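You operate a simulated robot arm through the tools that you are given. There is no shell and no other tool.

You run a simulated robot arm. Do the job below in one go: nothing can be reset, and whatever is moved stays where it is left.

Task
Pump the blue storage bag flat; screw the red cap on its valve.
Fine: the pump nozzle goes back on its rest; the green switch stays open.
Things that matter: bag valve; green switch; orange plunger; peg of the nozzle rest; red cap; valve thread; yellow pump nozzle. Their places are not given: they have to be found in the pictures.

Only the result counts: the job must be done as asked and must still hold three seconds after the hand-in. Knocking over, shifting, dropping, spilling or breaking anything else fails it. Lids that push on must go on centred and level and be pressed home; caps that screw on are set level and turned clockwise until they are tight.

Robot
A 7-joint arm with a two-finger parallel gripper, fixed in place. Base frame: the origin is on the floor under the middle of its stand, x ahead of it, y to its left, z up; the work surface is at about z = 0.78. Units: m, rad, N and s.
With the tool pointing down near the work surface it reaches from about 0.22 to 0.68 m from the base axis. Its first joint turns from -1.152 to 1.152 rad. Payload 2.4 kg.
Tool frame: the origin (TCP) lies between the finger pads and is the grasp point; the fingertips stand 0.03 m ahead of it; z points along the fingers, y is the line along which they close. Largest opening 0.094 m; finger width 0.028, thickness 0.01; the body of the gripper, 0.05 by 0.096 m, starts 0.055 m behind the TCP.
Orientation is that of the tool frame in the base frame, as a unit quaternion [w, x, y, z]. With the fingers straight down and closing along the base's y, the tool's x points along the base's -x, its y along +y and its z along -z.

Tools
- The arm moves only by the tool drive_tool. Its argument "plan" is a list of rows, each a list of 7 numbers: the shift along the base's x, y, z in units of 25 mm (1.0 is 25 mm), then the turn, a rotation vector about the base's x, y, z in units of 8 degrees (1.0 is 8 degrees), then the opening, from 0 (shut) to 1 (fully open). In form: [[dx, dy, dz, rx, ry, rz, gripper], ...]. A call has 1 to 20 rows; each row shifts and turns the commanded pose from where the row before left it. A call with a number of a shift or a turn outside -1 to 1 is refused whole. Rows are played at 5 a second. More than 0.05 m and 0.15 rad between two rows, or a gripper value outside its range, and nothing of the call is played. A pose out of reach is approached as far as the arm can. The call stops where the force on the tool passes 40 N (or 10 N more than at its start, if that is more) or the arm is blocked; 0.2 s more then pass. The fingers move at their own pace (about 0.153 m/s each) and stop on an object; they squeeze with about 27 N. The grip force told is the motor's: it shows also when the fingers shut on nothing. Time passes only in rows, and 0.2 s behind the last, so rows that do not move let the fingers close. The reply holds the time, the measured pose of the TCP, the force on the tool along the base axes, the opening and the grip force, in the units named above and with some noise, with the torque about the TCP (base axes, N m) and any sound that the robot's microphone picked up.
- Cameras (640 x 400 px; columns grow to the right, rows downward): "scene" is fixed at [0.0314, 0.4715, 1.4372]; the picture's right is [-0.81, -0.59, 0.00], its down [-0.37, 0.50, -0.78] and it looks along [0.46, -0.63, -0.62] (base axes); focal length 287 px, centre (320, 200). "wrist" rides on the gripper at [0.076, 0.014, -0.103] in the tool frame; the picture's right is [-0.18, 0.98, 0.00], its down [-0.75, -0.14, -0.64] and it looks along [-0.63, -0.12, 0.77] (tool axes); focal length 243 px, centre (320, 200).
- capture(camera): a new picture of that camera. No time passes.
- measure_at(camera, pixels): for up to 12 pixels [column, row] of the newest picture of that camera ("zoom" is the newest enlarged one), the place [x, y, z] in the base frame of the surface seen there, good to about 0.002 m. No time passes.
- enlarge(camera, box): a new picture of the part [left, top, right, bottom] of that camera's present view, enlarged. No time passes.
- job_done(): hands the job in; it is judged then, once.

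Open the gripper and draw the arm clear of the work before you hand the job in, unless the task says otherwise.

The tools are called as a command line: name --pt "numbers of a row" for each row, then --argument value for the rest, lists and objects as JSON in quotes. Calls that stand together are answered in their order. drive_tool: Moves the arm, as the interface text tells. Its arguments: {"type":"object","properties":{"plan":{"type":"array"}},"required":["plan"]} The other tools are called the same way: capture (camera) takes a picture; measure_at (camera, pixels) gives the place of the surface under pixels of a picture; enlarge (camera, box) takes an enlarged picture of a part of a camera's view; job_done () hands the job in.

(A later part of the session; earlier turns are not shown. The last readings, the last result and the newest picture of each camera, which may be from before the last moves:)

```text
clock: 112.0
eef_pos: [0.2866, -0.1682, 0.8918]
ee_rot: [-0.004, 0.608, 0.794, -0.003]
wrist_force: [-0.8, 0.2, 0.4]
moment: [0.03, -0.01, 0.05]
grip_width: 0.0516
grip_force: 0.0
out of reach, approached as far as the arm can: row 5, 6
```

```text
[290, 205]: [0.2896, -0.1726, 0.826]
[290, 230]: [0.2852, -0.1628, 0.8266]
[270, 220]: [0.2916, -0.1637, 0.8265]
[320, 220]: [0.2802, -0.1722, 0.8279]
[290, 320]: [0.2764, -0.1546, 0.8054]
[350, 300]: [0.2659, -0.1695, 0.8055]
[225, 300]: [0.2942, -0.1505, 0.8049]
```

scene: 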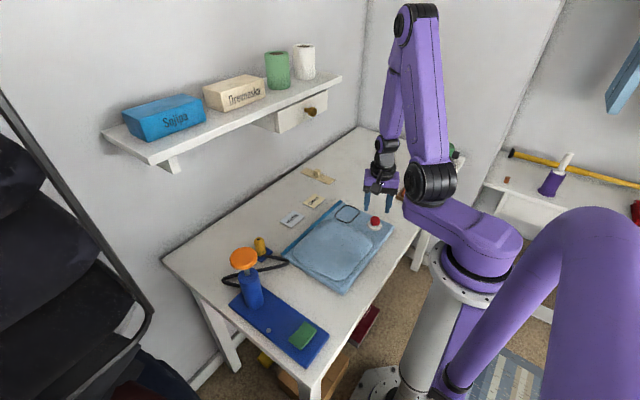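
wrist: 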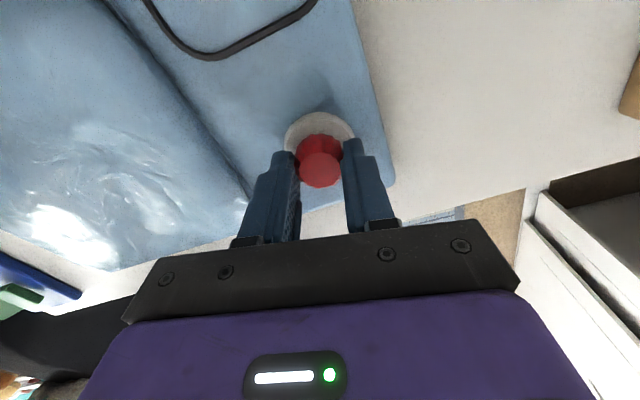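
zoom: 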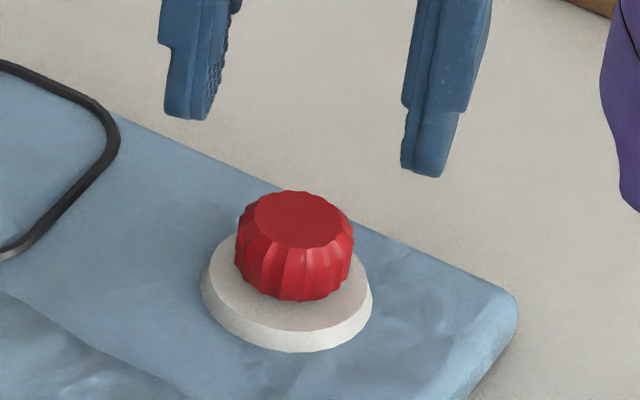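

The cap's top is at z 0.8265 and it nearly touches the flange. I'll correct a slight tool tilt and rotate back to about +85° for another grip.

drive_tool --pt "0 0 0 0 -0.07 0 0.55" --pt "0 0 0 0 0 1 0.55" --pt "0 0 0 0 0 1 0.55" --pt "0 0 0 0 0 1 0.55" --pt "0 0 0 0 0 1 0.55" --pt "0 0 0 0 0 1 0.55" --pt "0 0 0 0 0 1 0.55" --pt "0 0 0 0 0 1 0.55" --pt "0 0 0 0 0 1 0.55" --pt "0 0 0 0 0 1 0.55" --pt "0 0 0 0 0 1 0.55" --pt "0 0 0 0 0 1 0.55" --pt "0 0 0 0 0 1 0.55" --pt "0 0 0 0 0 1 0.55" --pt "0 0 0 0 0 1 0.55" --pt "0 0 0 0 0 1 0.55" --pt "0 0 0 0 0 1 0.55" --pt "0 0 0 0 0 1 0.55" --pt "0 0 0 0 0 1 0.55" --pt "0 0 0 0 0 1 0.55"

capture --camera "wrist"

enlarge --camera "wrist" --box '[270, 70, 370, 170]'

```text
clock: 116.2
eef_pos: [0.2863, -0.1678, 0.8915]
ee_rot: [-0.001, -0.624, 0.781, 0.0]
wrist_force: [-0.4, 0.0, -1.0]
moment: [0.0, 0.0, -0.01]
grip_width: 0.0519
grip_force: 0.2
```

```text
taken
```

wrist: 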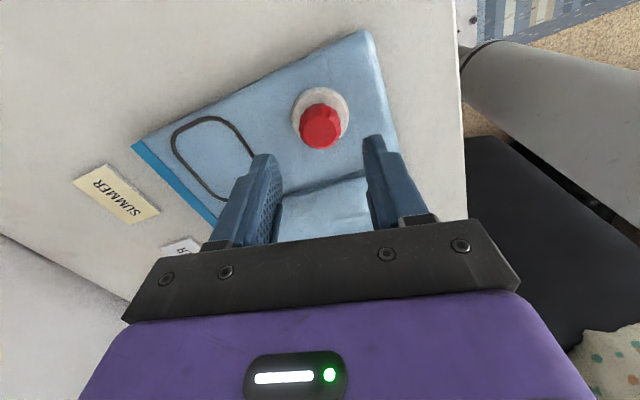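

```text
4.00 times, centred on (320, 120) of wrist
```

zoom: 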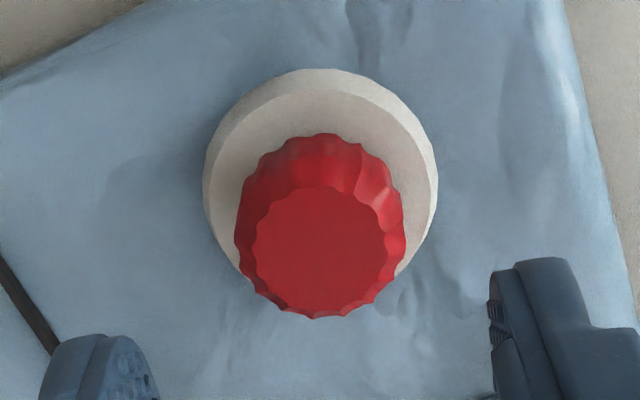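

Yaw is +77° with the tool upright; the cap is about 1 mm off. I'll correct, go down to z 0.843 and grip.

drive_tool --pt "0 -0.04 -0.8 0 0 0 0.55" --pt "0 0 -0.8 0 0 0 0.55" --pt "0 0 -0.32 0 0 0 0.55" --pt "0 0 0 0 0 0 0.55" --pt "0 0 0 0 0 0 0.3" --pt "0 0 0 0 0 0 0.1" --pt "0 0 0 0 0 0 0.1" --pt "0 0 0 0 0 0 0.1"

capture --camera "wrist"

enlarge --camera "wrist" --box '[270, 90, 370, 200]'

```text
clock: 118.0
eef_pos: [0.2866, -0.169, 0.8427]
ee_rot: [-0.001, -0.622, 0.783, -0.001]
wrist_force: [-0.5, -0.4, -5.2]
moment: [-0.02, 0.03, 0.03]
grip_width: 0.0289
grip_force: 26.8
```

```text
taken
```

wrist: 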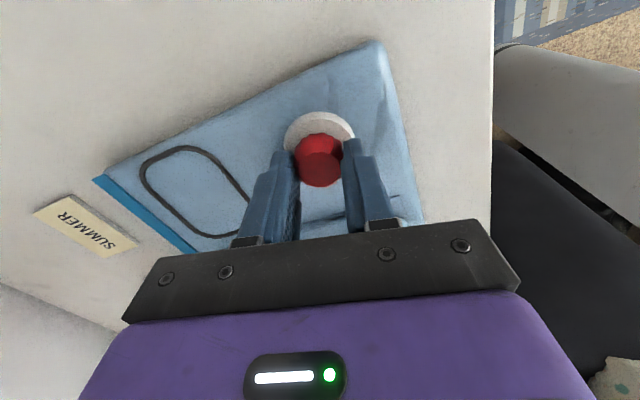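

```text
3.64 times, centred on (320, 145) of wrist
```

zoom: 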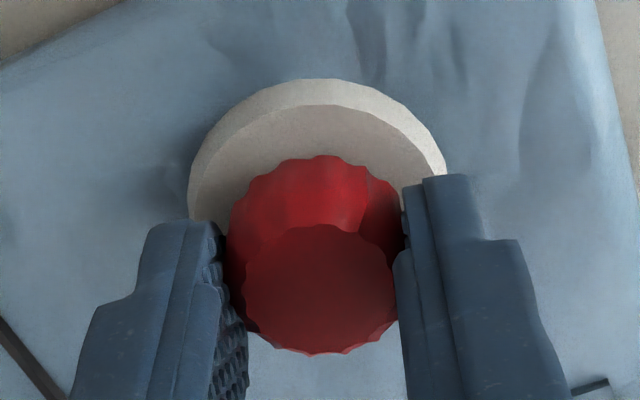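

Gripped well (0.0289). I'll turn clockwise in steps, watching for the torque to rise.

drive_tool --pt "0 0 -0.01 0 0 -1 0.1" --pt "0 0 0 0 0 -1 0.1" --pt "0 0 -0.005 0 0 -1 0.1" --pt "0 0 0 0 0 -1 0.1" --pt "0 0 -0.005 0 0 -1 0.1" --pt "0 0 0 0 0 -1 0.1" --pt "0 0 -0.005 0 0 -1 0.1" --pt "0 0 0 0 0 -1 0.1" --pt "0 0 0 0 0 0 0.1"

```text
clock: 120.0
eef_pos: [0.2868, -0.169, 0.8414]
ee_rot: [0.0, -0.112, 0.994, 0.0]
wrist_force: [4.4, 1.4, 5.5]
moment: [0.01, -0.13, 0.0]
grip_width: 0.0287
grip_force: 27.4
```

drive_tool --pt "0 0 0 0 0 -1 0.1" --pt "0 0 0 0 0 -1 0.1" --pt "0 0 -0.005 0 0 -1 0.1" --pt "0 0 0 0 0 -1 0.1" --pt "0 0 -0.005 0 0 -1 0.1" --pt "0 0 0 0 0 -1 0.1" --pt "0 0 -0.005 0 0 -1 0.1" --pt "0 0 0 0 0 -1 0.1" --pt "0 0 0 0 0 0 0.1"

enlarge --camera "scene" --box '[360, 200, 395, 235]'

```text
clock: 122.0
eef_pos: [0.2866, -0.1679, 0.8421]
ee_rot: [-0.001, 0.431, 0.902, 0.001]
wrist_force: [-2.7, -1.6, 1.7]
moment: [-0.07, 0.13, 0.0]
grip_width: 0.0289
grip_force: 26.7
```

```text
11.43 times, centred on (378, 218) of scene
```

zoom: 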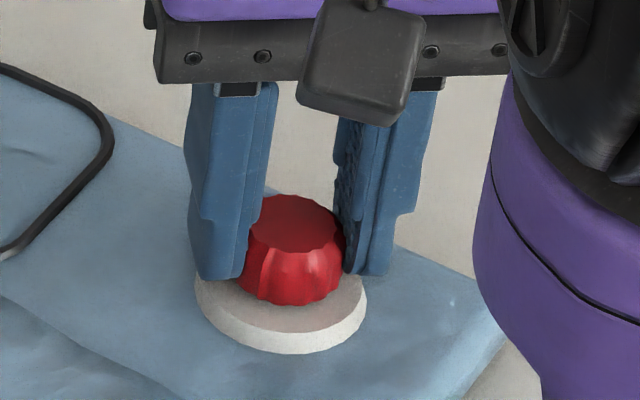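

The cap's lower rim appears to meet the flange, at yaw -51°, with torque still near zero. I'll continue another 64°.

drive_tool --pt "0 0 0 0 0 -1 0.1" --pt "0 0 0 0 0 -1 0.1" --pt "0 0 -0.005 0 0 -1 0.1" --pt "0 0 0 0 0 -1 0.1" --pt "0 0 -0.005 0 0 -1 0.1" --pt "0 0 0 0 0 -1 0.1" --pt "0 0 -0.005 0 0 -1 0.1" --pt "0 0 0 0 0 -1 0.1" --pt "0 0 0 0 0 0 0.1"

```text
clock: 124.0
eef_pos: [0.286, -0.1692, 0.8415]
ee_rot: [-0.001, 0.844, 0.537, 0.0]
wrist_force: [-1.8, 4.3, 6.5]
moment: [0.19, 0.03, 0.0]
grip_width: 0.0286
grip_force: 26.7
```

drive_tool --pt "0 0 0 0 0 -1 0.1" --pt "0 0 0 0 0 -1 0.1" --pt "0 0 -0.005 0 0 -1 0.1" --pt "0 0 0 0 0 -1 0.1" --pt "0 0 -0.005 0 0 -1 0.1" --pt "0 0 0 0 0 -1 0.1" --pt "0 0 0 0 0 -1 0.1" --pt "0 0 0 0 0 0 0.1"

enlarge --camera "scene" --box '[360, 200, 395, 235]'

capture --camera "wrist"

enlarge --camera "wrist" --box '[270, 90, 370, 200]'

```text
clock: 125.8
eef_pos: [0.2865, -0.1687, 0.8419]
ee_rot: [0.0, 0.997, 0.077, 0.001]
wrist_force: [0.7, 1.3, -5.7]
moment: [0.04, 0.01, 0.04]
grip_width: 0.0285
grip_force: 27.5
```

```text
11.43 times, centred on (378, 218) of scene
```

zoom: 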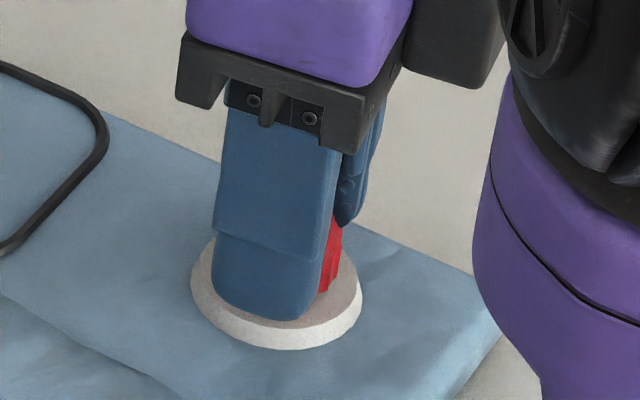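

```text
taken
```

wrist: 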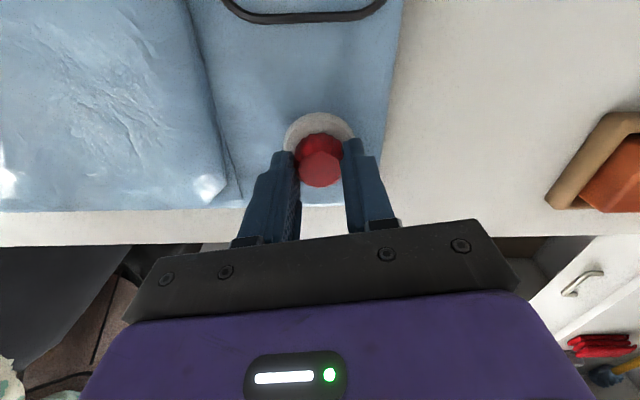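

```text
3.64 times, centred on (320, 145) of wrist
```

zoom: 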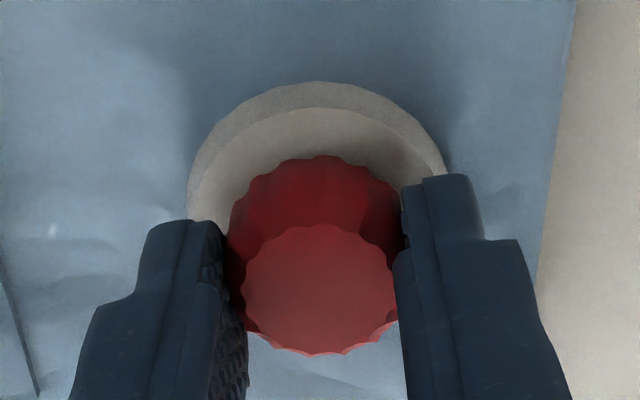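

At yaw -171° the cap pulls down (-5.7 N) but torque is only 0.04. I'll turn 16° more to feel for the stop.

drive_tool --pt "0 0 0 0 0 -1 0.1" --pt "0 0 0 0 0 -0.8 0.1" --pt "0 0 0 0 0 0 0.1"

```text
clock: 126.5
eef_pos: [0.2869, -0.1683, 0.8413]
ee_rot: [0.0, 0.999, -0.047, 0.001]
wrist_force: [1.1, 0.6, -5.4]
moment: [0.02, -0.01, 0.02]
grip_width: 0.0287
grip_force: 26.8
```

Still turning freely. I'll release, rise and rotate back again, and measure the cap's height.

drive_tool --pt "0 0 0 0 0 0 0.55" --pt "0 0 0 0 0 0 0.55" --pt "0 0 0.5 0 0 0.5 0.55" --pt "0 0 1 0 0 1 0.55" --pt "0 0 0.5 0 0 1 0.55" --pt "0 0 0 0 0 1 0.55" --pt "0 0 0 0 0 1 0.55" --pt "0 0 0 0 0 1 0.55" --pt "0 0 0 0 0 1 0.55" --pt "0 0 0 0 0 1 0.55" --pt "0 0 0 0 0 1 0.55" --pt "0 0 0 0 0 1 0.55" --pt "0 0 0 0 0 1 0.55" --pt "0 0 0 0 0 1 0.55" --pt "0 0 0 0 0 1 0.55" --pt "0 0 0 0 0 1 0.55" --pt "0 0 0 0 0 1 0.55" --pt "0 0 0 0 0 1 0.55" --pt "0 0 0 0 0 1 0.55" --pt "0 0 0 0 0 1 0.55"

enlarge --camera "scene" --box '[360, 200, 395, 235]'

measure_at --camera "zoom" --pixels '[[290, 205], [290, 230], [270, 220], [320, 220], [290, 320], [350, 300], [225, 300], [290, 300], [290, 270]]'

capture --camera "wrist"

enlarge --camera "wrist" --box '[270, 70, 370, 170]'

```text
clock: 130.8
eef_pos: [0.288, -0.1673, 0.8832]
ee_rot: [-0.005, 0.425, 0.905, 0.001]
wrist_force: [0.5, 0.0, 0.4]
moment: [0.0, 0.02, 0.01]
grip_width: 0.0518
grip_force: 0.0
out of reach, approached as far as the arm can: row 5
```

```text
11.43 times, centred on (378, 218) of scene
```

zoom: 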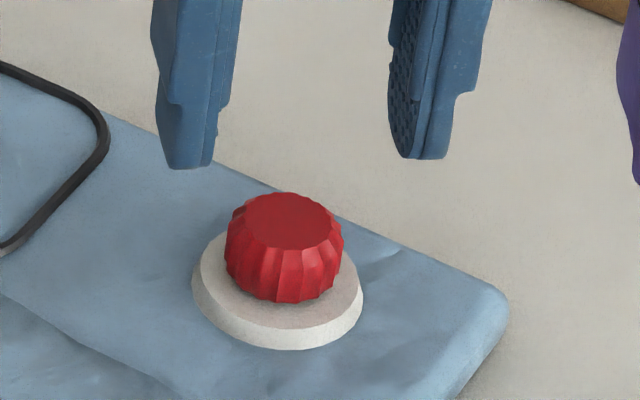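

```text
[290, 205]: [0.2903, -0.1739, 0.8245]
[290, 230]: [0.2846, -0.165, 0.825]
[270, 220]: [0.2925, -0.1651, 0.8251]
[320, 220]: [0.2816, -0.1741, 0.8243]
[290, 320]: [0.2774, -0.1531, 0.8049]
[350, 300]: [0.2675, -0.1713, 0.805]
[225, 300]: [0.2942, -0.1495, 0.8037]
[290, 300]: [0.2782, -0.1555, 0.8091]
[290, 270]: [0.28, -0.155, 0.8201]
```

```text
taken
```

wrist: 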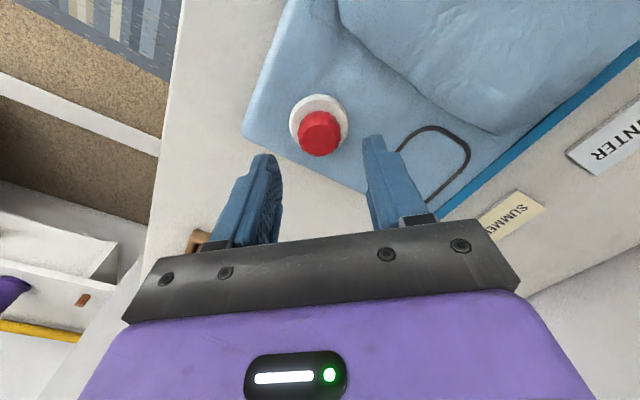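

```text
4.00 times, centred on (320, 120) of wrist
```

zoom: 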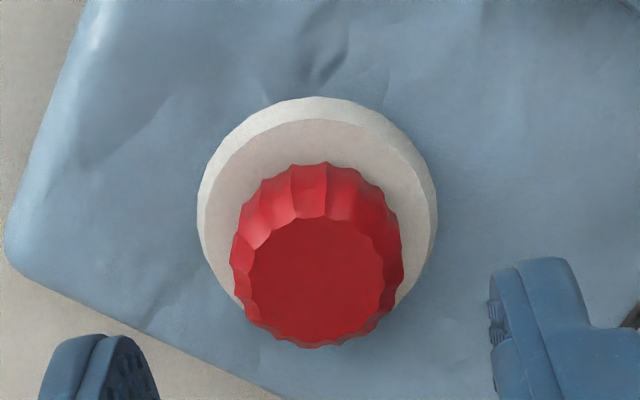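

The cap's top is now at z 0.8247, about 1.7 mm lower per grip, so its rim is nearly at the flange. I'll straighten the slight tool tilt and rotate back to about +78°.

drive_tool --pt "0 0 0 -0.043 -0.059 0 0.55" --pt "0 0 0 0 0 1 0.55" --pt "0 0 0 0 0 1 0.55" --pt "0 0 0 0 0 1 0.55" --pt "0 0 0 0 0 1 0.55" --pt "0 0 0 0 0 1 0.55" --pt "0 0 0 0 0 1 0.55" --pt "0 0 0 0 0 1 0.55" --pt "0 0 0 0 0 1 0.55" --pt "0 0 0 0 0 1 0.55" --pt "0 0 0 0 0 1 0.55" --pt "0 0 0 0 0 1 0.55" --pt "0 0 0 0 0 1 0.55" --pt "0 0 0 0 0 1 0.55" --pt "0 0 0 0 0 1 0.55" --pt "0 0 0 0 0 1 0.55" --pt "0 0 0 0 0 1 0.55" --pt "0 0 0 0 0 1 0.55" --pt "0 0 0 0 0 1 0.55" --pt "0 0 0 0 0 1 0.55"

capture --camera "wrist"

enlarge --camera "wrist" --box '[270, 70, 370, 170]'

```text
clock: 134.9
eef_pos: [0.2881, -0.1688, 0.8835]
ee_rot: [0.001, 0.776, -0.631, 0.0]
wrist_force: [0.0, 0.6, 0.8]
moment: [0.0, 0.01, 0.02]
grip_width: 0.0518
grip_force: 0.0
```

```text
taken
```

wrist: 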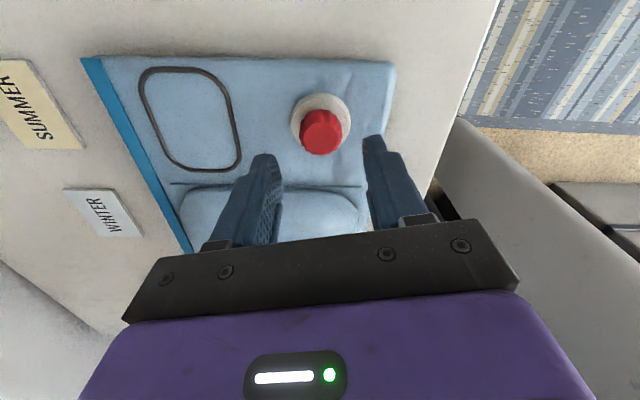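

```text
4.00 times, centred on (320, 120) of wrist
```

zoom: 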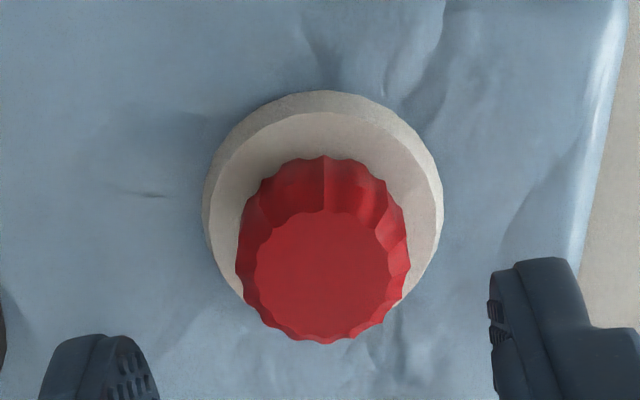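

Yaw is about +102° and the cap is centred under the tool. I'll go down to z 0.8405 and grip again.

drive_tool --pt "-0.02 0 -0.8 0 0 0 0.55" --pt "0 0 -0.6 0 0 0 0.55" --pt "0 0 -0.32 0 0 0 0.55" --pt "0 0 0 0 0 0 0.55" --pt "0 0 0 0 0 0 0.3" --pt "0 0 0 0 0 0 0.1" --pt "0 0 0 0 0 0 0.1" --pt "0 0 0 0 0 0 0.1"

```text
clock: 136.8
eef_pos: [0.2883, -0.1682, 0.8402]
ee_rot: [0.0, 0.774, -0.633, 0.0]
wrist_force: [-0.7, -0.3, -3.1]
moment: [0.02, -0.03, 0.02]
grip_width: 0.0307
grip_force: 27.2
```

Gripped (0.0307) with little load. I'll turn clockwise 72° and check.

drive_tool --pt "0 0 -0.005 0 0 -1 0.1" --pt "0 0 0 0 0 -1 0.1" --pt "0 0 -0.005 0 0 -1 0.1" --pt "0 0 0 0 0 -1 0.1" --pt "0 0 -0.005 0 0 -1 0.1" --pt "0 0 0 0 0 -1 0.1" --pt "0 0 0 0 0 -1 0.1" --pt "0 0 0 0 0 -1 0.1" --pt "0 0 0 0 0 -1 0.1" --pt "0 0 0 0 0 0 0.1"

```text
clock: 138.9
eef_pos: [0.2874, -0.1687, 0.8394]
ee_rot: [0.001, -0.253, 0.967, 0.0]
wrist_force: [-0.4, -0.3, -5.0]
moment: [-0.03, -0.03, -0.03]
grip_width: 0.0308
grip_force: 26.8
```

drive_tool --pt "0 0 -0.005 0 0 -1 0.1" --pt "0 0 0 0 0 -1 0.1" --pt "0 0 -0.005 0 0 -1 0.1" --pt "0 0 0 0 0 -1 0.1" --pt "0 0 0 0 0 -1 0.1" --pt "0 0 0 0 0 -1 0.1" --pt "0 0 0 0 0 -1 0.1" --pt "0 0 0 0 0 -1 0.1" --pt "0 0 0 0 0 0 0.1"

enlarge --camera "scene" --box '[360, 200, 395, 235]'

```text
clock: 140.9
eef_pos: [0.2878, -0.1673, 0.8396]
ee_rot: [0.0, 0.298, 0.954, -0.001]
wrist_force: [-0.8, -0.7, -5.5]
moment: [-0.02, -0.02, 0.0]
grip_width: 0.0309
grip_force: 27.0
```

```text
11.43 times, centred on (378, 218) of scene
```

zoom: 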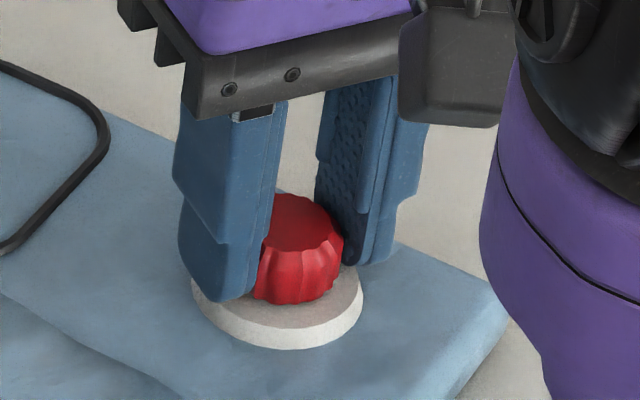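

Yaw is -35° and torque is still nil. I'll continue 64° more.

drive_tool --pt "0 0 -0.005 0 0 -1 0.1" --pt "0 0 0 0 0 -1 0.1" --pt "0 0 -0.005 0 0 -1 0.1" --pt "0 0 0 0 0 -1 0.1" --pt "0 0 -0.005 0 0 -1 0.1" --pt "0 0 0 0 0 -1 0.1" --pt "0 0 0 0 0 -1 0.1" --pt "0 0 0 0 0 -1 0.1" --pt "0 0 0 0 0 0 0.1"

```text
clock: 142.9
eef_pos: [0.2877, -0.1681, 0.84]
ee_rot: [0.0, 0.758, 0.652, 0.001]
wrist_force: [1.0, 1.1, -5.4]
moment: [-0.01, 0.01, 0.0]
grip_width: 0.0308
grip_force: 26.9
```

Yaw -99°, downward pull steady at -5.4 N, torque zero. I'll continue another 64°.

drive_tool --pt "0 0 -0.005 0 0 -1 0.1" --pt "0 0 0 0 0 -1 0.1" --pt "0 0 -0.005 0 0 -1 0.1" --pt "0 0 0 0 0 -1 0.1" --pt "0 0 -0.005 0 0 -1 0.1" --pt "0 0 0 0 0 -1 0.1" --pt "0 0 -0.005 0 0 -1 0.1" --pt "0 0 0 0 0 -1 0.1" --pt "0 0 0 0 0 0 0.1"

enlarge --camera "scene" --box '[360, 200, 395, 235]'

capture --camera "wrist"

enlarge --camera "wrist" --box '[270, 90, 370, 200]'

```text
clock: 144.9
eef_pos: [0.2887, -0.1675, 0.838]
ee_rot: [0.0, 0.988, 0.151, 0.0]
wrist_force: [0.1, -0.8, -2.1]
moment: [0.01, 0.03, 0.0]
grip_width: 0.0305
grip_force: 26.1
```

```text
11.43 times, centred on (378, 218) of scene
```

zoom: 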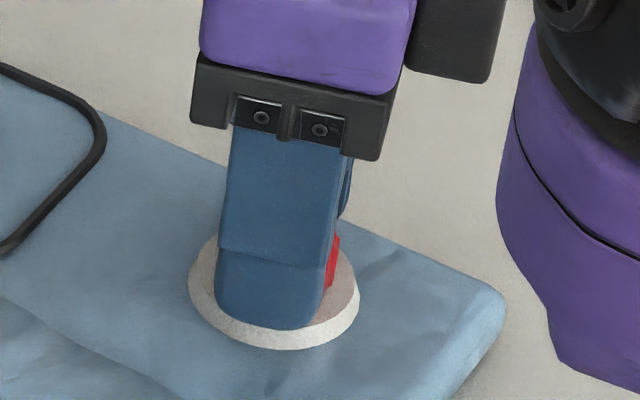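

```text
taken
```

wrist: 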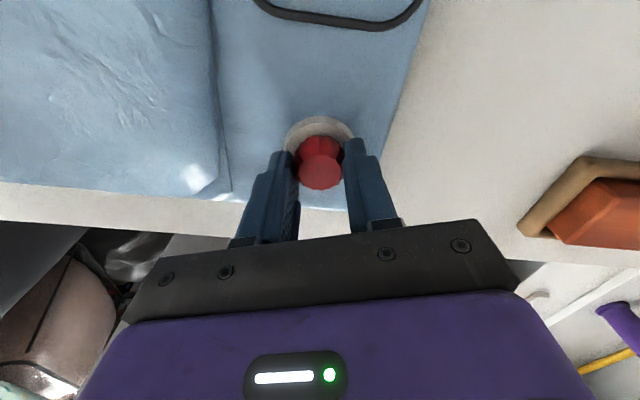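

```text
3.64 times, centred on (320, 145) of wrist
```

zoom: 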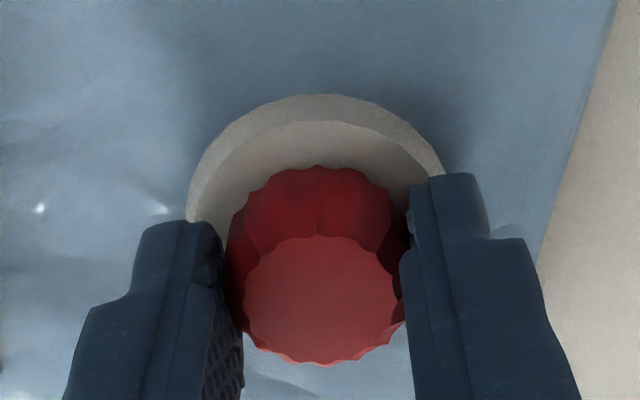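

The z went down to 0.838 over this grip, with the cap still free. I'll release, rise and rotate back once more, then measure.

drive_tool --pt "0 0 0 0 0 0 0.55" --pt "0 0 0 0 0 0 0.55" --pt "0 0 0.5 0 0 0.5 0.55" --pt "0 0 1 0 0 1 0.55" --pt "0 0 0.5 0 0 1 0.55" --pt "0 0 0 0 0 1 0.55" --pt "0 0 0 0 0 1 0.55" --pt "0 0 0 0 0 1 0.55" --pt "0 0 0 0 0 1 0.55" --pt "0 0 0 0 0 1 0.55" --pt "0 0 0 0 0 1 0.55" --pt "0 0 0 0 0 1 0.55" --pt "0 0 0 0 0 1 0.55" --pt "0 0 0 0 0 1 0.55" --pt "0 0 0 0 0 1 0.55" --pt "0 0 0 0 0 1 0.55" --pt "0 0 0 0 0 1 0.55" --pt "0 0 0 0 0 1 0.55" --pt "0 0 0 0 0 1 0.55" --pt "0 0 0 0 0 1 0.55"

enlarge --camera "scene" --box '[360, 200, 395, 235]'

measure_at --camera "zoom" --pixels '[[290, 205], [290, 230], [270, 220], [310, 220], [290, 320], [350, 300], [225, 300], [280, 300], [280, 270]]'

measure_at --camera "scene" --pixels '[[340, 245], [355, 235], [320, 260], [300, 250]]'

```text
clock: 149.2
eef_pos: [0.2892, -0.1684, 0.889]
ee_rot: [0.0, 0.193, 0.981, 0.0]
wrist_force: [-0.2, -0.6, 0.2]
moment: [0.0, 0.01, 0.02]
grip_width: 0.0515
grip_force: 0.1
```

```text
11.43 times, centred on (378, 218) of scene
```

zoom: 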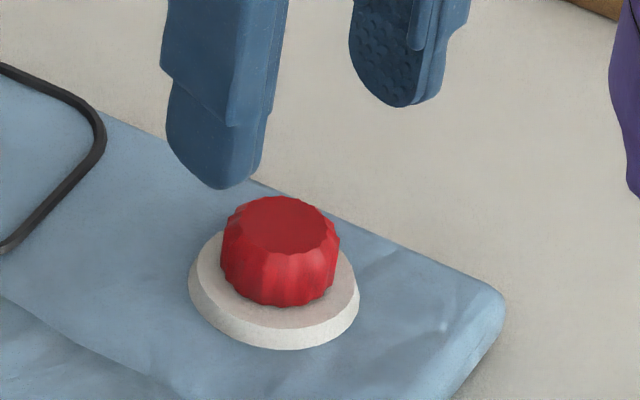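

```text
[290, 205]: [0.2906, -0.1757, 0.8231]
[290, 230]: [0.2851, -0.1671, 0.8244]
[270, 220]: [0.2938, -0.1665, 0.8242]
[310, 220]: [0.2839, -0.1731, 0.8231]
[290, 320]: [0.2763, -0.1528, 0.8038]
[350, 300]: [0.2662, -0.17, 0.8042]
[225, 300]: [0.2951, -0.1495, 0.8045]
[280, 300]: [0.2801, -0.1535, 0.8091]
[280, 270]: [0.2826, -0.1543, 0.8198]
```

```text
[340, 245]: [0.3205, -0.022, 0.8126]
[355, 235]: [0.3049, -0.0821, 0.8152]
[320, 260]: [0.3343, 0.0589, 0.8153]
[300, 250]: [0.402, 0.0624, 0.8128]
```

The cap's top is at about z 0.8237, the flange at 0.804, so it must be close to tight. I'll rotate back to about +106° for the next grip.

drive_tool --pt "0 0 0 0 0 1 0.55" --pt "0 0 0 0 0 1 0.55" --pt "0 0 0 0 0 1 0.55" --pt "0 0 0 0 0 1 0.55" --pt "0 0 0 0 0 1 0.55" --pt "0 0 0 0 0 1 0.55" --pt "0 0 0 0 0 1 0.55" --pt "0 0 0 0 0 1 0.55" --pt "0 0 0 0 0 1 0.55" --pt "0 0 0 0 0 1 0.55" --pt "0 0 0 0 0 1 0.55" --pt "0 0 0 0 0 1 0.55" --pt "0 0 0 0 0 1 0.55" --pt "0 0 0 0 0 1 0.55" --pt "0 0 0 0 0 1 0.55" --pt "0 0 0 0 0 1 0.55" --pt "0 0 0 0 0 0 0.55"

capture --camera "wrist"

enlarge --camera "wrist" --box '[270, 70, 370, 170]'

```text
clock: 152.8
eef_pos: [0.2881, -0.1669, 0.889]
ee_rot: [0.0, 0.797, -0.605, 0.0]
wrist_force: [0.0, -0.1, -0.4]
moment: [-0.01, -0.02, -0.01]
grip_width: 0.0517
grip_force: 0.1
```

```text
taken
```

wrist: 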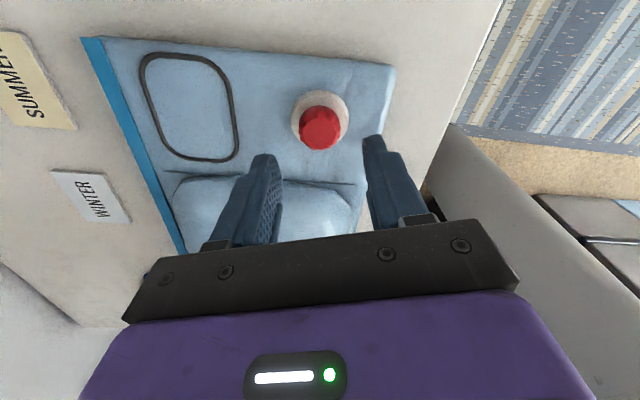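

```text
4.00 times, centred on (320, 120) of wrist
```

zoom: 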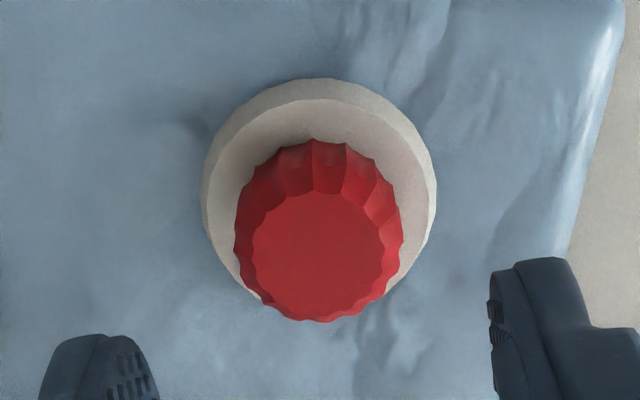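

The cap is centred under the tool. I'll descend to z 0.840 and grip.

drive_tool --pt "0 0 -0.8 0 0 0 0.55" --pt "0 0 -0.8 0 0 0 0.55" --pt "0 0 -0.36 0 0 0 0.55" --pt "0 0 0 0 0 0 0.55" --pt "0 0 0 0 0 0 0.3" --pt "0 0 0 0 0 0 0.1" --pt "0 0 0 0 0 0 0.1" --pt "0 0 0 0 0 0 0.1"

capture --camera "wrist"

enlarge --camera "wrist" --box '[270, 90, 370, 200]'

```text
clock: 154.6
eef_pos: [0.2885, -0.1678, 0.8381]
ee_rot: [0.0, 0.796, -0.605, 0.0]
wrist_force: [-1.3, -1.4, -4.3]
moment: [-0.04, 0.01, 0.02]
grip_width: 0.0304
grip_force: 27.2
```

```text
taken
```

wrist: 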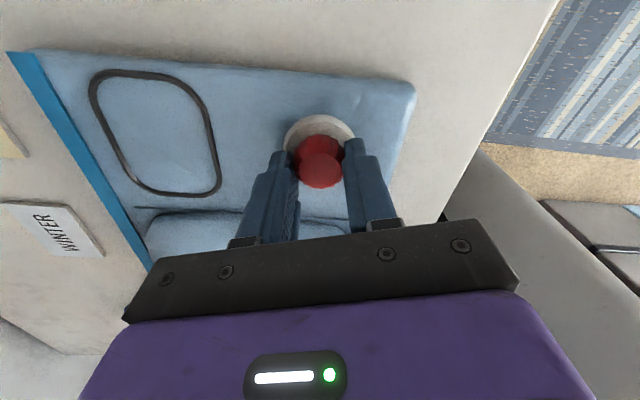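

```text
3.64 times, centred on (320, 145) of wrist
```

zoom: 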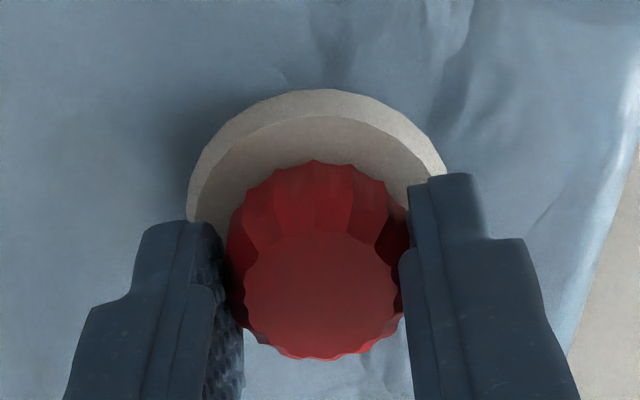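

Gripped at z 0.838. I'll turn clockwise 64° without downward feed and watch the torque.

drive_tool --pt "0 0 0 0 0 -1 0.1" --pt "0 0 0 0 0 -1 0.1" --pt "0 0 0 0 0 -1 0.1" --pt "0 0 0 0 0 -1 0.1" --pt "0 0 0 0 0 -1 0.1" --pt "0 0 0 0 0 -1 0.1" --pt "0 0 0 0 0 -1 0.1" --pt "0 0 0 0 0 -1 0.1" --pt "0 0 0 0 0 0 0.1"

```text
clock: 156.6
eef_pos: [0.2882, -0.1679, 0.8406]
ee_rot: [0.0, -0.354, 0.935, -0.001]
wrist_force: [-0.5, -1.1, -5.9]
moment: [-0.04, 0.03, 0.07]
grip_width: 0.0304
grip_force: 27.0
```

Torque rises slightly to 0.07. I'll keep turning another 64°.

drive_tool --pt "0 0 -0.01 0 0 -1 0.1" --pt "0 0 0 0 0 -1 0.1" --pt "0 0 0 0 0 -1 0.1" --pt "0 0 0 0 0 -1 0.1" --pt "0 0 -0.01 0 0 -1 0.1" --pt "0 0 0 0 0 -1 0.1" --pt "0 0 0 0 0 -1 0.1" --pt "0 0 0 0 0 -1 0.1" --pt "0 0 0 0 0 0 0.1"

enlarge --camera "scene" --box '[360, 200, 395, 235]'

capture --camera "wrist"

enlarge --camera "wrist" --box '[270, 90, 370, 200]'

```text
clock: 158.6
eef_pos: [0.2886, -0.1686, 0.8406]
ee_rot: [0.0, 0.196, 0.981, -0.001]
wrist_force: [0.9, -0.2, -0.2]
moment: [0.02, -0.02, 0.4]
grip_width: 0.0311
grip_force: 26.7
```

```text
11.43 times, centred on (378, 218) of scene
```

zoom: 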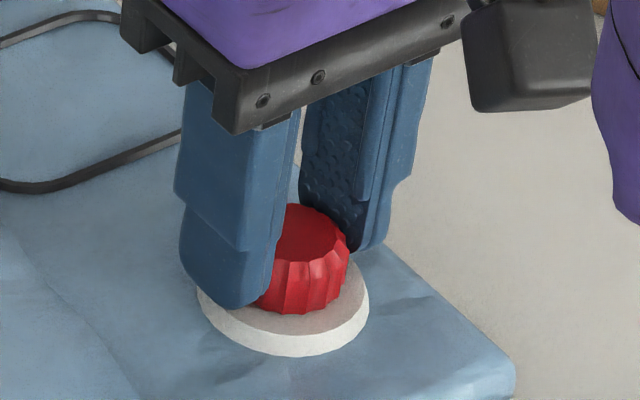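

```text
taken
```

wrist: 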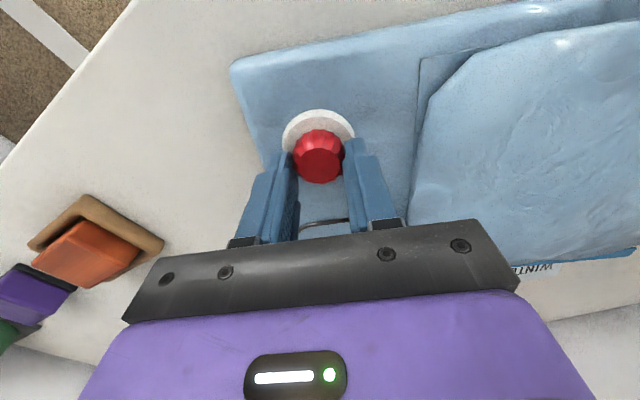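

```text
3.64 times, centred on (320, 145) of wrist
```

zoom: 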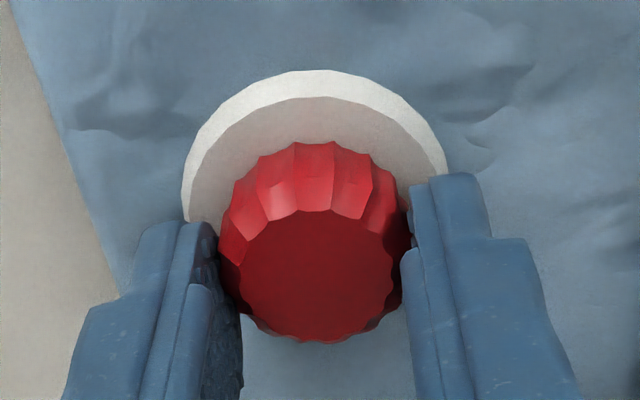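

Torque jumped to 0.4 N·m, so the cap is tight, but the bag seems to have swung along with it. I'll look at the whole scene to see how far.

capture --camera "scene"

enlarge --camera "scene" --box '[250, 170, 430, 310]'

measure_at --camera "scene" --pixels '[[340, 245], [355, 235], [320, 260], [300, 250], [345, 290], [283, 258], [393, 228], [333, 205]]'

```text
taken
```

scene: 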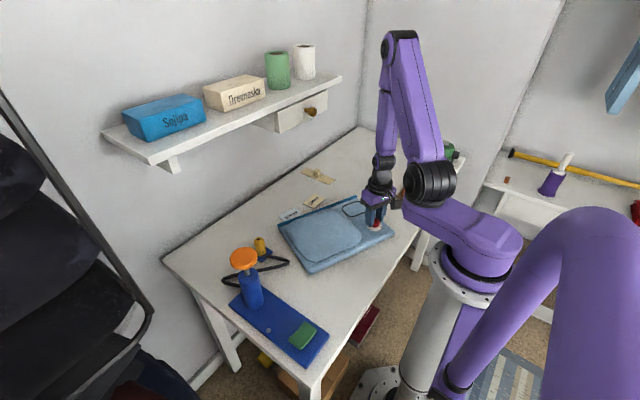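

```text
2.86 times, centred on (340, 240) of scene
```

zoom: 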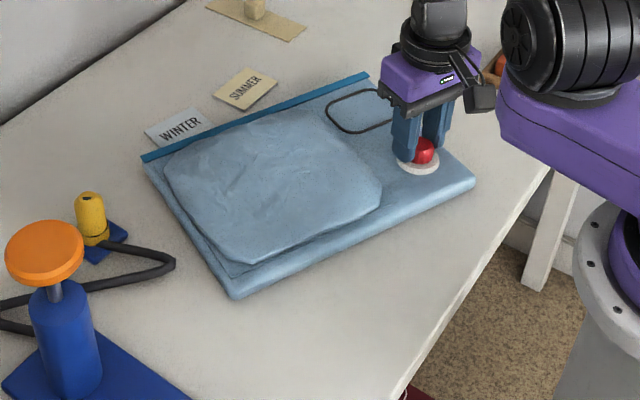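

```text
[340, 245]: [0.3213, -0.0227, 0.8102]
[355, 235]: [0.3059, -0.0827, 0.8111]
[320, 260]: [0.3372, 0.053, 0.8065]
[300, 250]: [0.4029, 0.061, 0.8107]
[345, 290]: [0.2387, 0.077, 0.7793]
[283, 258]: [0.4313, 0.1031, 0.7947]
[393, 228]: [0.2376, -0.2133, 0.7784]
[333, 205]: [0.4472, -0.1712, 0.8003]
```

The bag swung clockwise about the valve, and its blue strip now lies close to the WINTER card. I'll take the same zoom box as at the start to compare the card positions.

enlarge --camera "scene" --box '[265, 155, 345, 235]'

measure_at --camera "zoom" --pixels '[[240, 320], [270, 300], [300, 300], [262, 282], [200, 335], [370, 200], [415, 220], [360, 262], [310, 240], [220, 350], [350, 300], [440, 230]]'

```text
5.00 times, centred on (305, 195) of scene
```

zoom: 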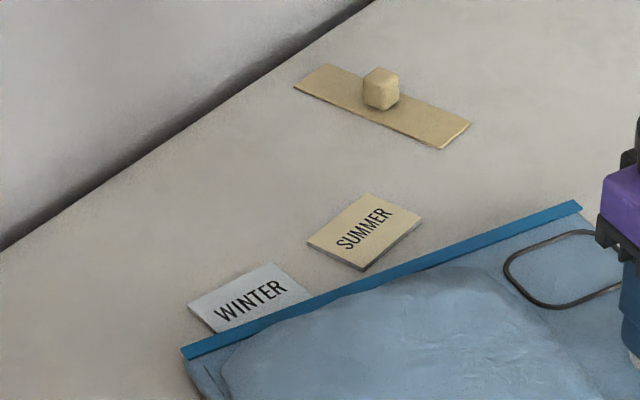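

```text
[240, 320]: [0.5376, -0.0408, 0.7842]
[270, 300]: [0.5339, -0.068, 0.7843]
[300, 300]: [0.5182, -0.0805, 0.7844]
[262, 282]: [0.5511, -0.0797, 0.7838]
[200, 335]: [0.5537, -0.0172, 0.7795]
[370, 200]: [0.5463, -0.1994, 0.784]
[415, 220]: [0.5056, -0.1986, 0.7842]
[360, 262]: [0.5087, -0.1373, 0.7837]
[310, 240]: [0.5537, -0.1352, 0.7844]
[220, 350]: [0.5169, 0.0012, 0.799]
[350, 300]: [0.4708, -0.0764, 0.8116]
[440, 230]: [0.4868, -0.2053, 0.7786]
```

The SUMMER card and the wooden slide are where they were, but the WINTER card has been pushed and turned a little by the bag's strip. I'll fix this: let go of the cap, grip the valve flange below it and turn the bag back about the valve.

drive_tool --pt "0 0 0 0 0 0 0.55" --pt "0 0 0 0 0 0 0.8" --pt "0 0 0 0 0 0 0.8" --pt "0 0 0 0 0 0 0.8"

capture --camera "wrist"

enlarge --camera "wrist" --box '[230, 80, 410, 220]'

measure_at --camera "wrist" --pixels '[[318, 114], [290, 135], [348, 132], [318, 160], [318, 122], [270, 150], [370, 130], [318, 104], [260, 110]]'

```text
clock: 159.6
eef_pos: [0.2863, -0.168, 0.8403]
ee_rot: [0.001, 0.195, 0.981, 0.0]
wrist_force: [0.1, 0.0, -0.6]
moment: [-0.02, 0.0, 0.0]
grip_width: 0.0753
grip_force: 0.2
```

```text
taken
```

wrist: 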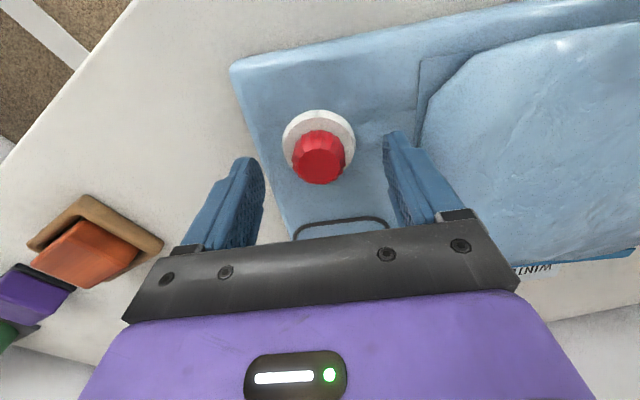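

```text
2.86 times, centred on (320, 150) of wrist
```

zoom: 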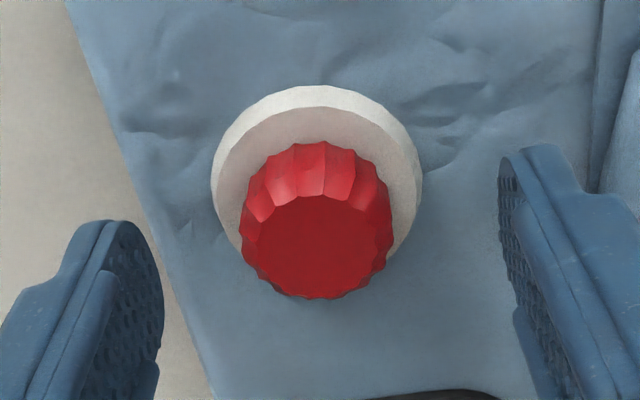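

```text
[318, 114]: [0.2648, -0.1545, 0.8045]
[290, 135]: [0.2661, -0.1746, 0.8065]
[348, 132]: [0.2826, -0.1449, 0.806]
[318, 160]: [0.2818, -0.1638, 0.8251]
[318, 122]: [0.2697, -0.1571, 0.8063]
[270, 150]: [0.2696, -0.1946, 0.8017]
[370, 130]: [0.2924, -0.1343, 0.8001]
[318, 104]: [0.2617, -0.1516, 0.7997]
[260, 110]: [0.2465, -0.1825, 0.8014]
```

The flange (top z 0.806) stands about 5 mm above the bag surface (0.800). I'll centre on it, lower the fingertips to about z 0.802 and close on the flange.

drive_tool --pt "-0.04 0.02 -0.2 0 0 0 0.8" --pt "0 0 -0.12 0 0 0 0.8" --pt "0 0 0 0 0 0 0.8" --pt "0 0 0 0 0 0 0.6" --pt "0 0 0 0 0 0 0.3" --pt "0 0 0 0 0 0 0.3" --pt "0 0 0 0 0 0 0.3"

capture --camera "wrist"

enlarge --camera "wrist" --box '[230, 80, 410, 220]'

enlarge --camera "scene" --box '[360, 200, 395, 235]'

```text
clock: 161.2
eef_pos: [0.2863, -0.169, 0.8325]
ee_rot: [0.0, 0.195, 0.981, 0.0]
wrist_force: [-1.1, -2.4, 0.1]
moment: [-0.12, 0.01, -0.07]
grip_width: 0.0433
grip_force: 26.3
```

```text
taken
```

wrist: 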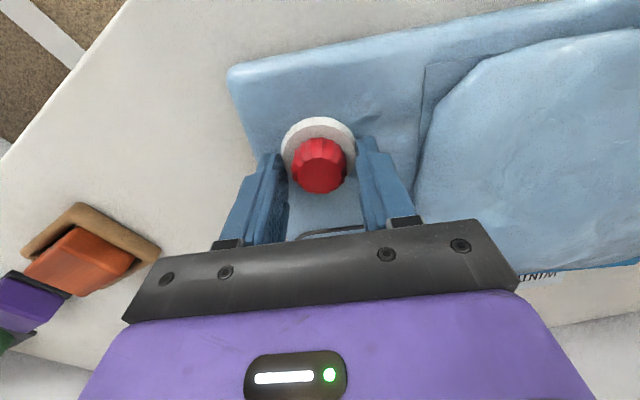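

```text
2.86 times, centred on (320, 150) of wrist
```

zoom: 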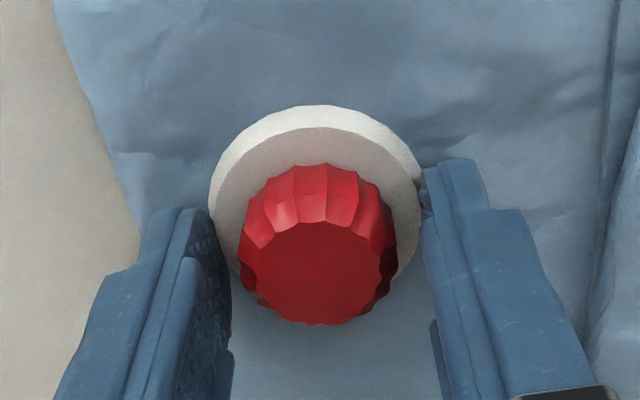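

```text
11.43 times, centred on (378, 218) of scene
```

zoom: 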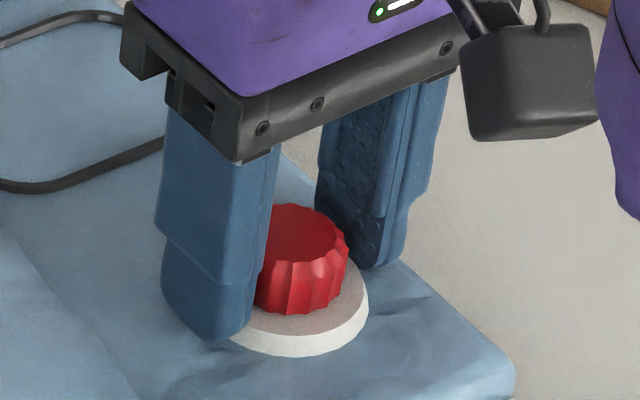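

The fingers hold the flange (0.0433) clear of the cap. I'll turn counterclockwise 8° and see whether the bag follows.

drive_tool --pt "0 0 0 0 0 0.5 0.3" --pt "0 0 0 0 0 0.5 0.3" --pt "0 0 0 0 0 0 0.3"

enlarge --camera "scene" --box '[265, 155, 345, 235]'

enlarge --camera "scene" --box '[270, 190, 410, 300]'

```text
clock: 161.9
eef_pos: [0.2869, -0.1691, 0.8322]
ee_rot: [-0.001, 0.126, 0.992, -0.001]
wrist_force: [1.9, 2.9, 4.2]
moment: [0.02, 0.02, -0.25]
grip_width: 0.0433
grip_force: 27.1
```

```text
5.00 times, centred on (305, 195) of scene
```

zoom: 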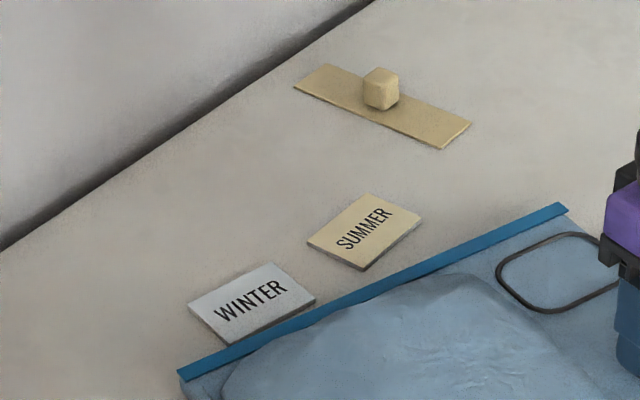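

```text
3.64 times, centred on (340, 245) of scene
```

zoom: 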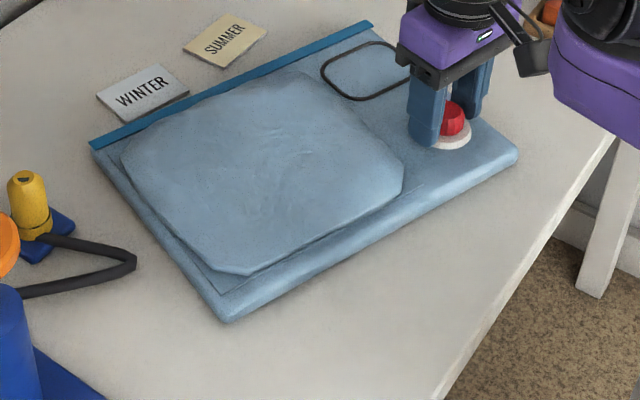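

The bag follows the flange nicely and is already off the WINTER card. I'll continue counterclockwise by another 12° and compare with the earlier picture.

drive_tool --pt "0 0 0 0 0 0.5 0.3" --pt "0 0 0 0 0 0.5 0.3" --pt "0 0 0 0 0 0.5 0.3" --pt "0 0 0 0 0 0 0.3"

enlarge --camera "scene" --box '[270, 190, 410, 300]'

```text
clock: 162.9
eef_pos: [0.2862, -0.1683, 0.8315]
ee_rot: [0.0, 0.02, 1.0, 0.0]
wrist_force: [0.8, 1.1, -0.1]
moment: [-0.17, 0.03, 0.0]
grip_width: 0.0416
grip_force: 26.9
```

```text
3.64 times, centred on (340, 245) of scene
```

zoom: 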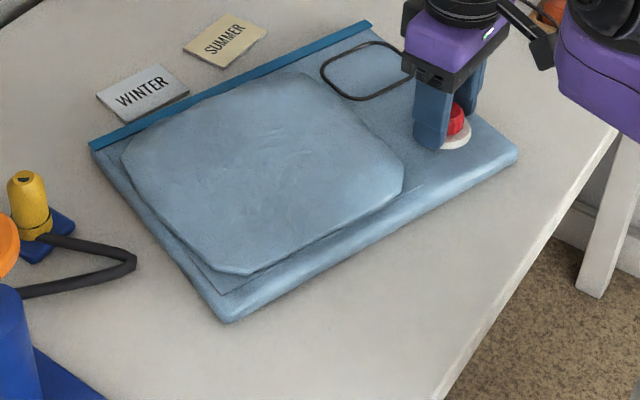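

This time the grip slipped on the flange and the bag stayed. I'll look at how the fingers sit.

capture --camera "wrist"

enlarge --camera "wrist" --box '[230, 80, 410, 220]'

enlarge --camera "scene" --box '[360, 200, 395, 235]'

```text
taken
```

wrist: 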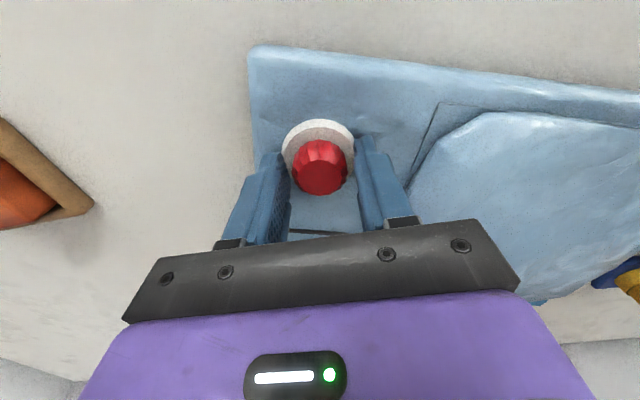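

```text
2.86 times, centred on (320, 150) of wrist
```

zoom: 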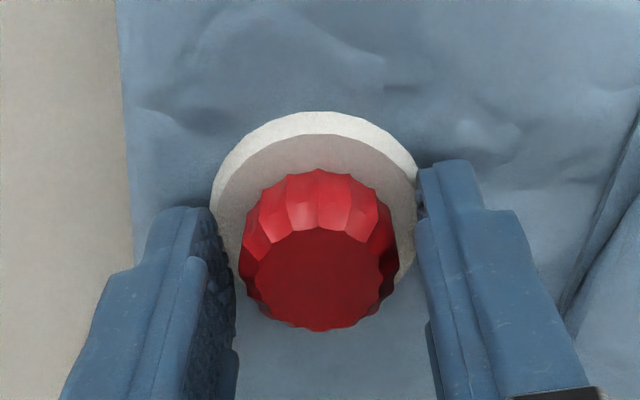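

```text
11.43 times, centred on (378, 218) of scene
```

zoom: 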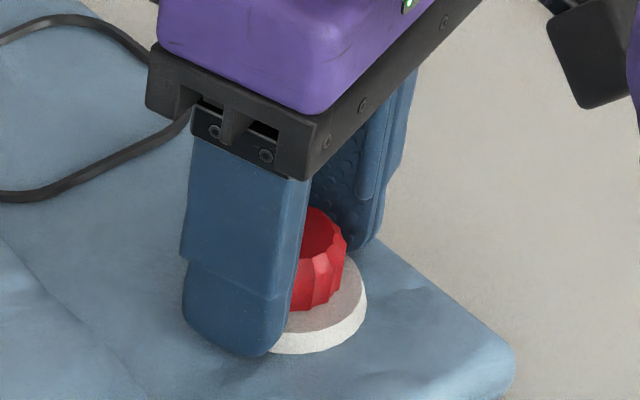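

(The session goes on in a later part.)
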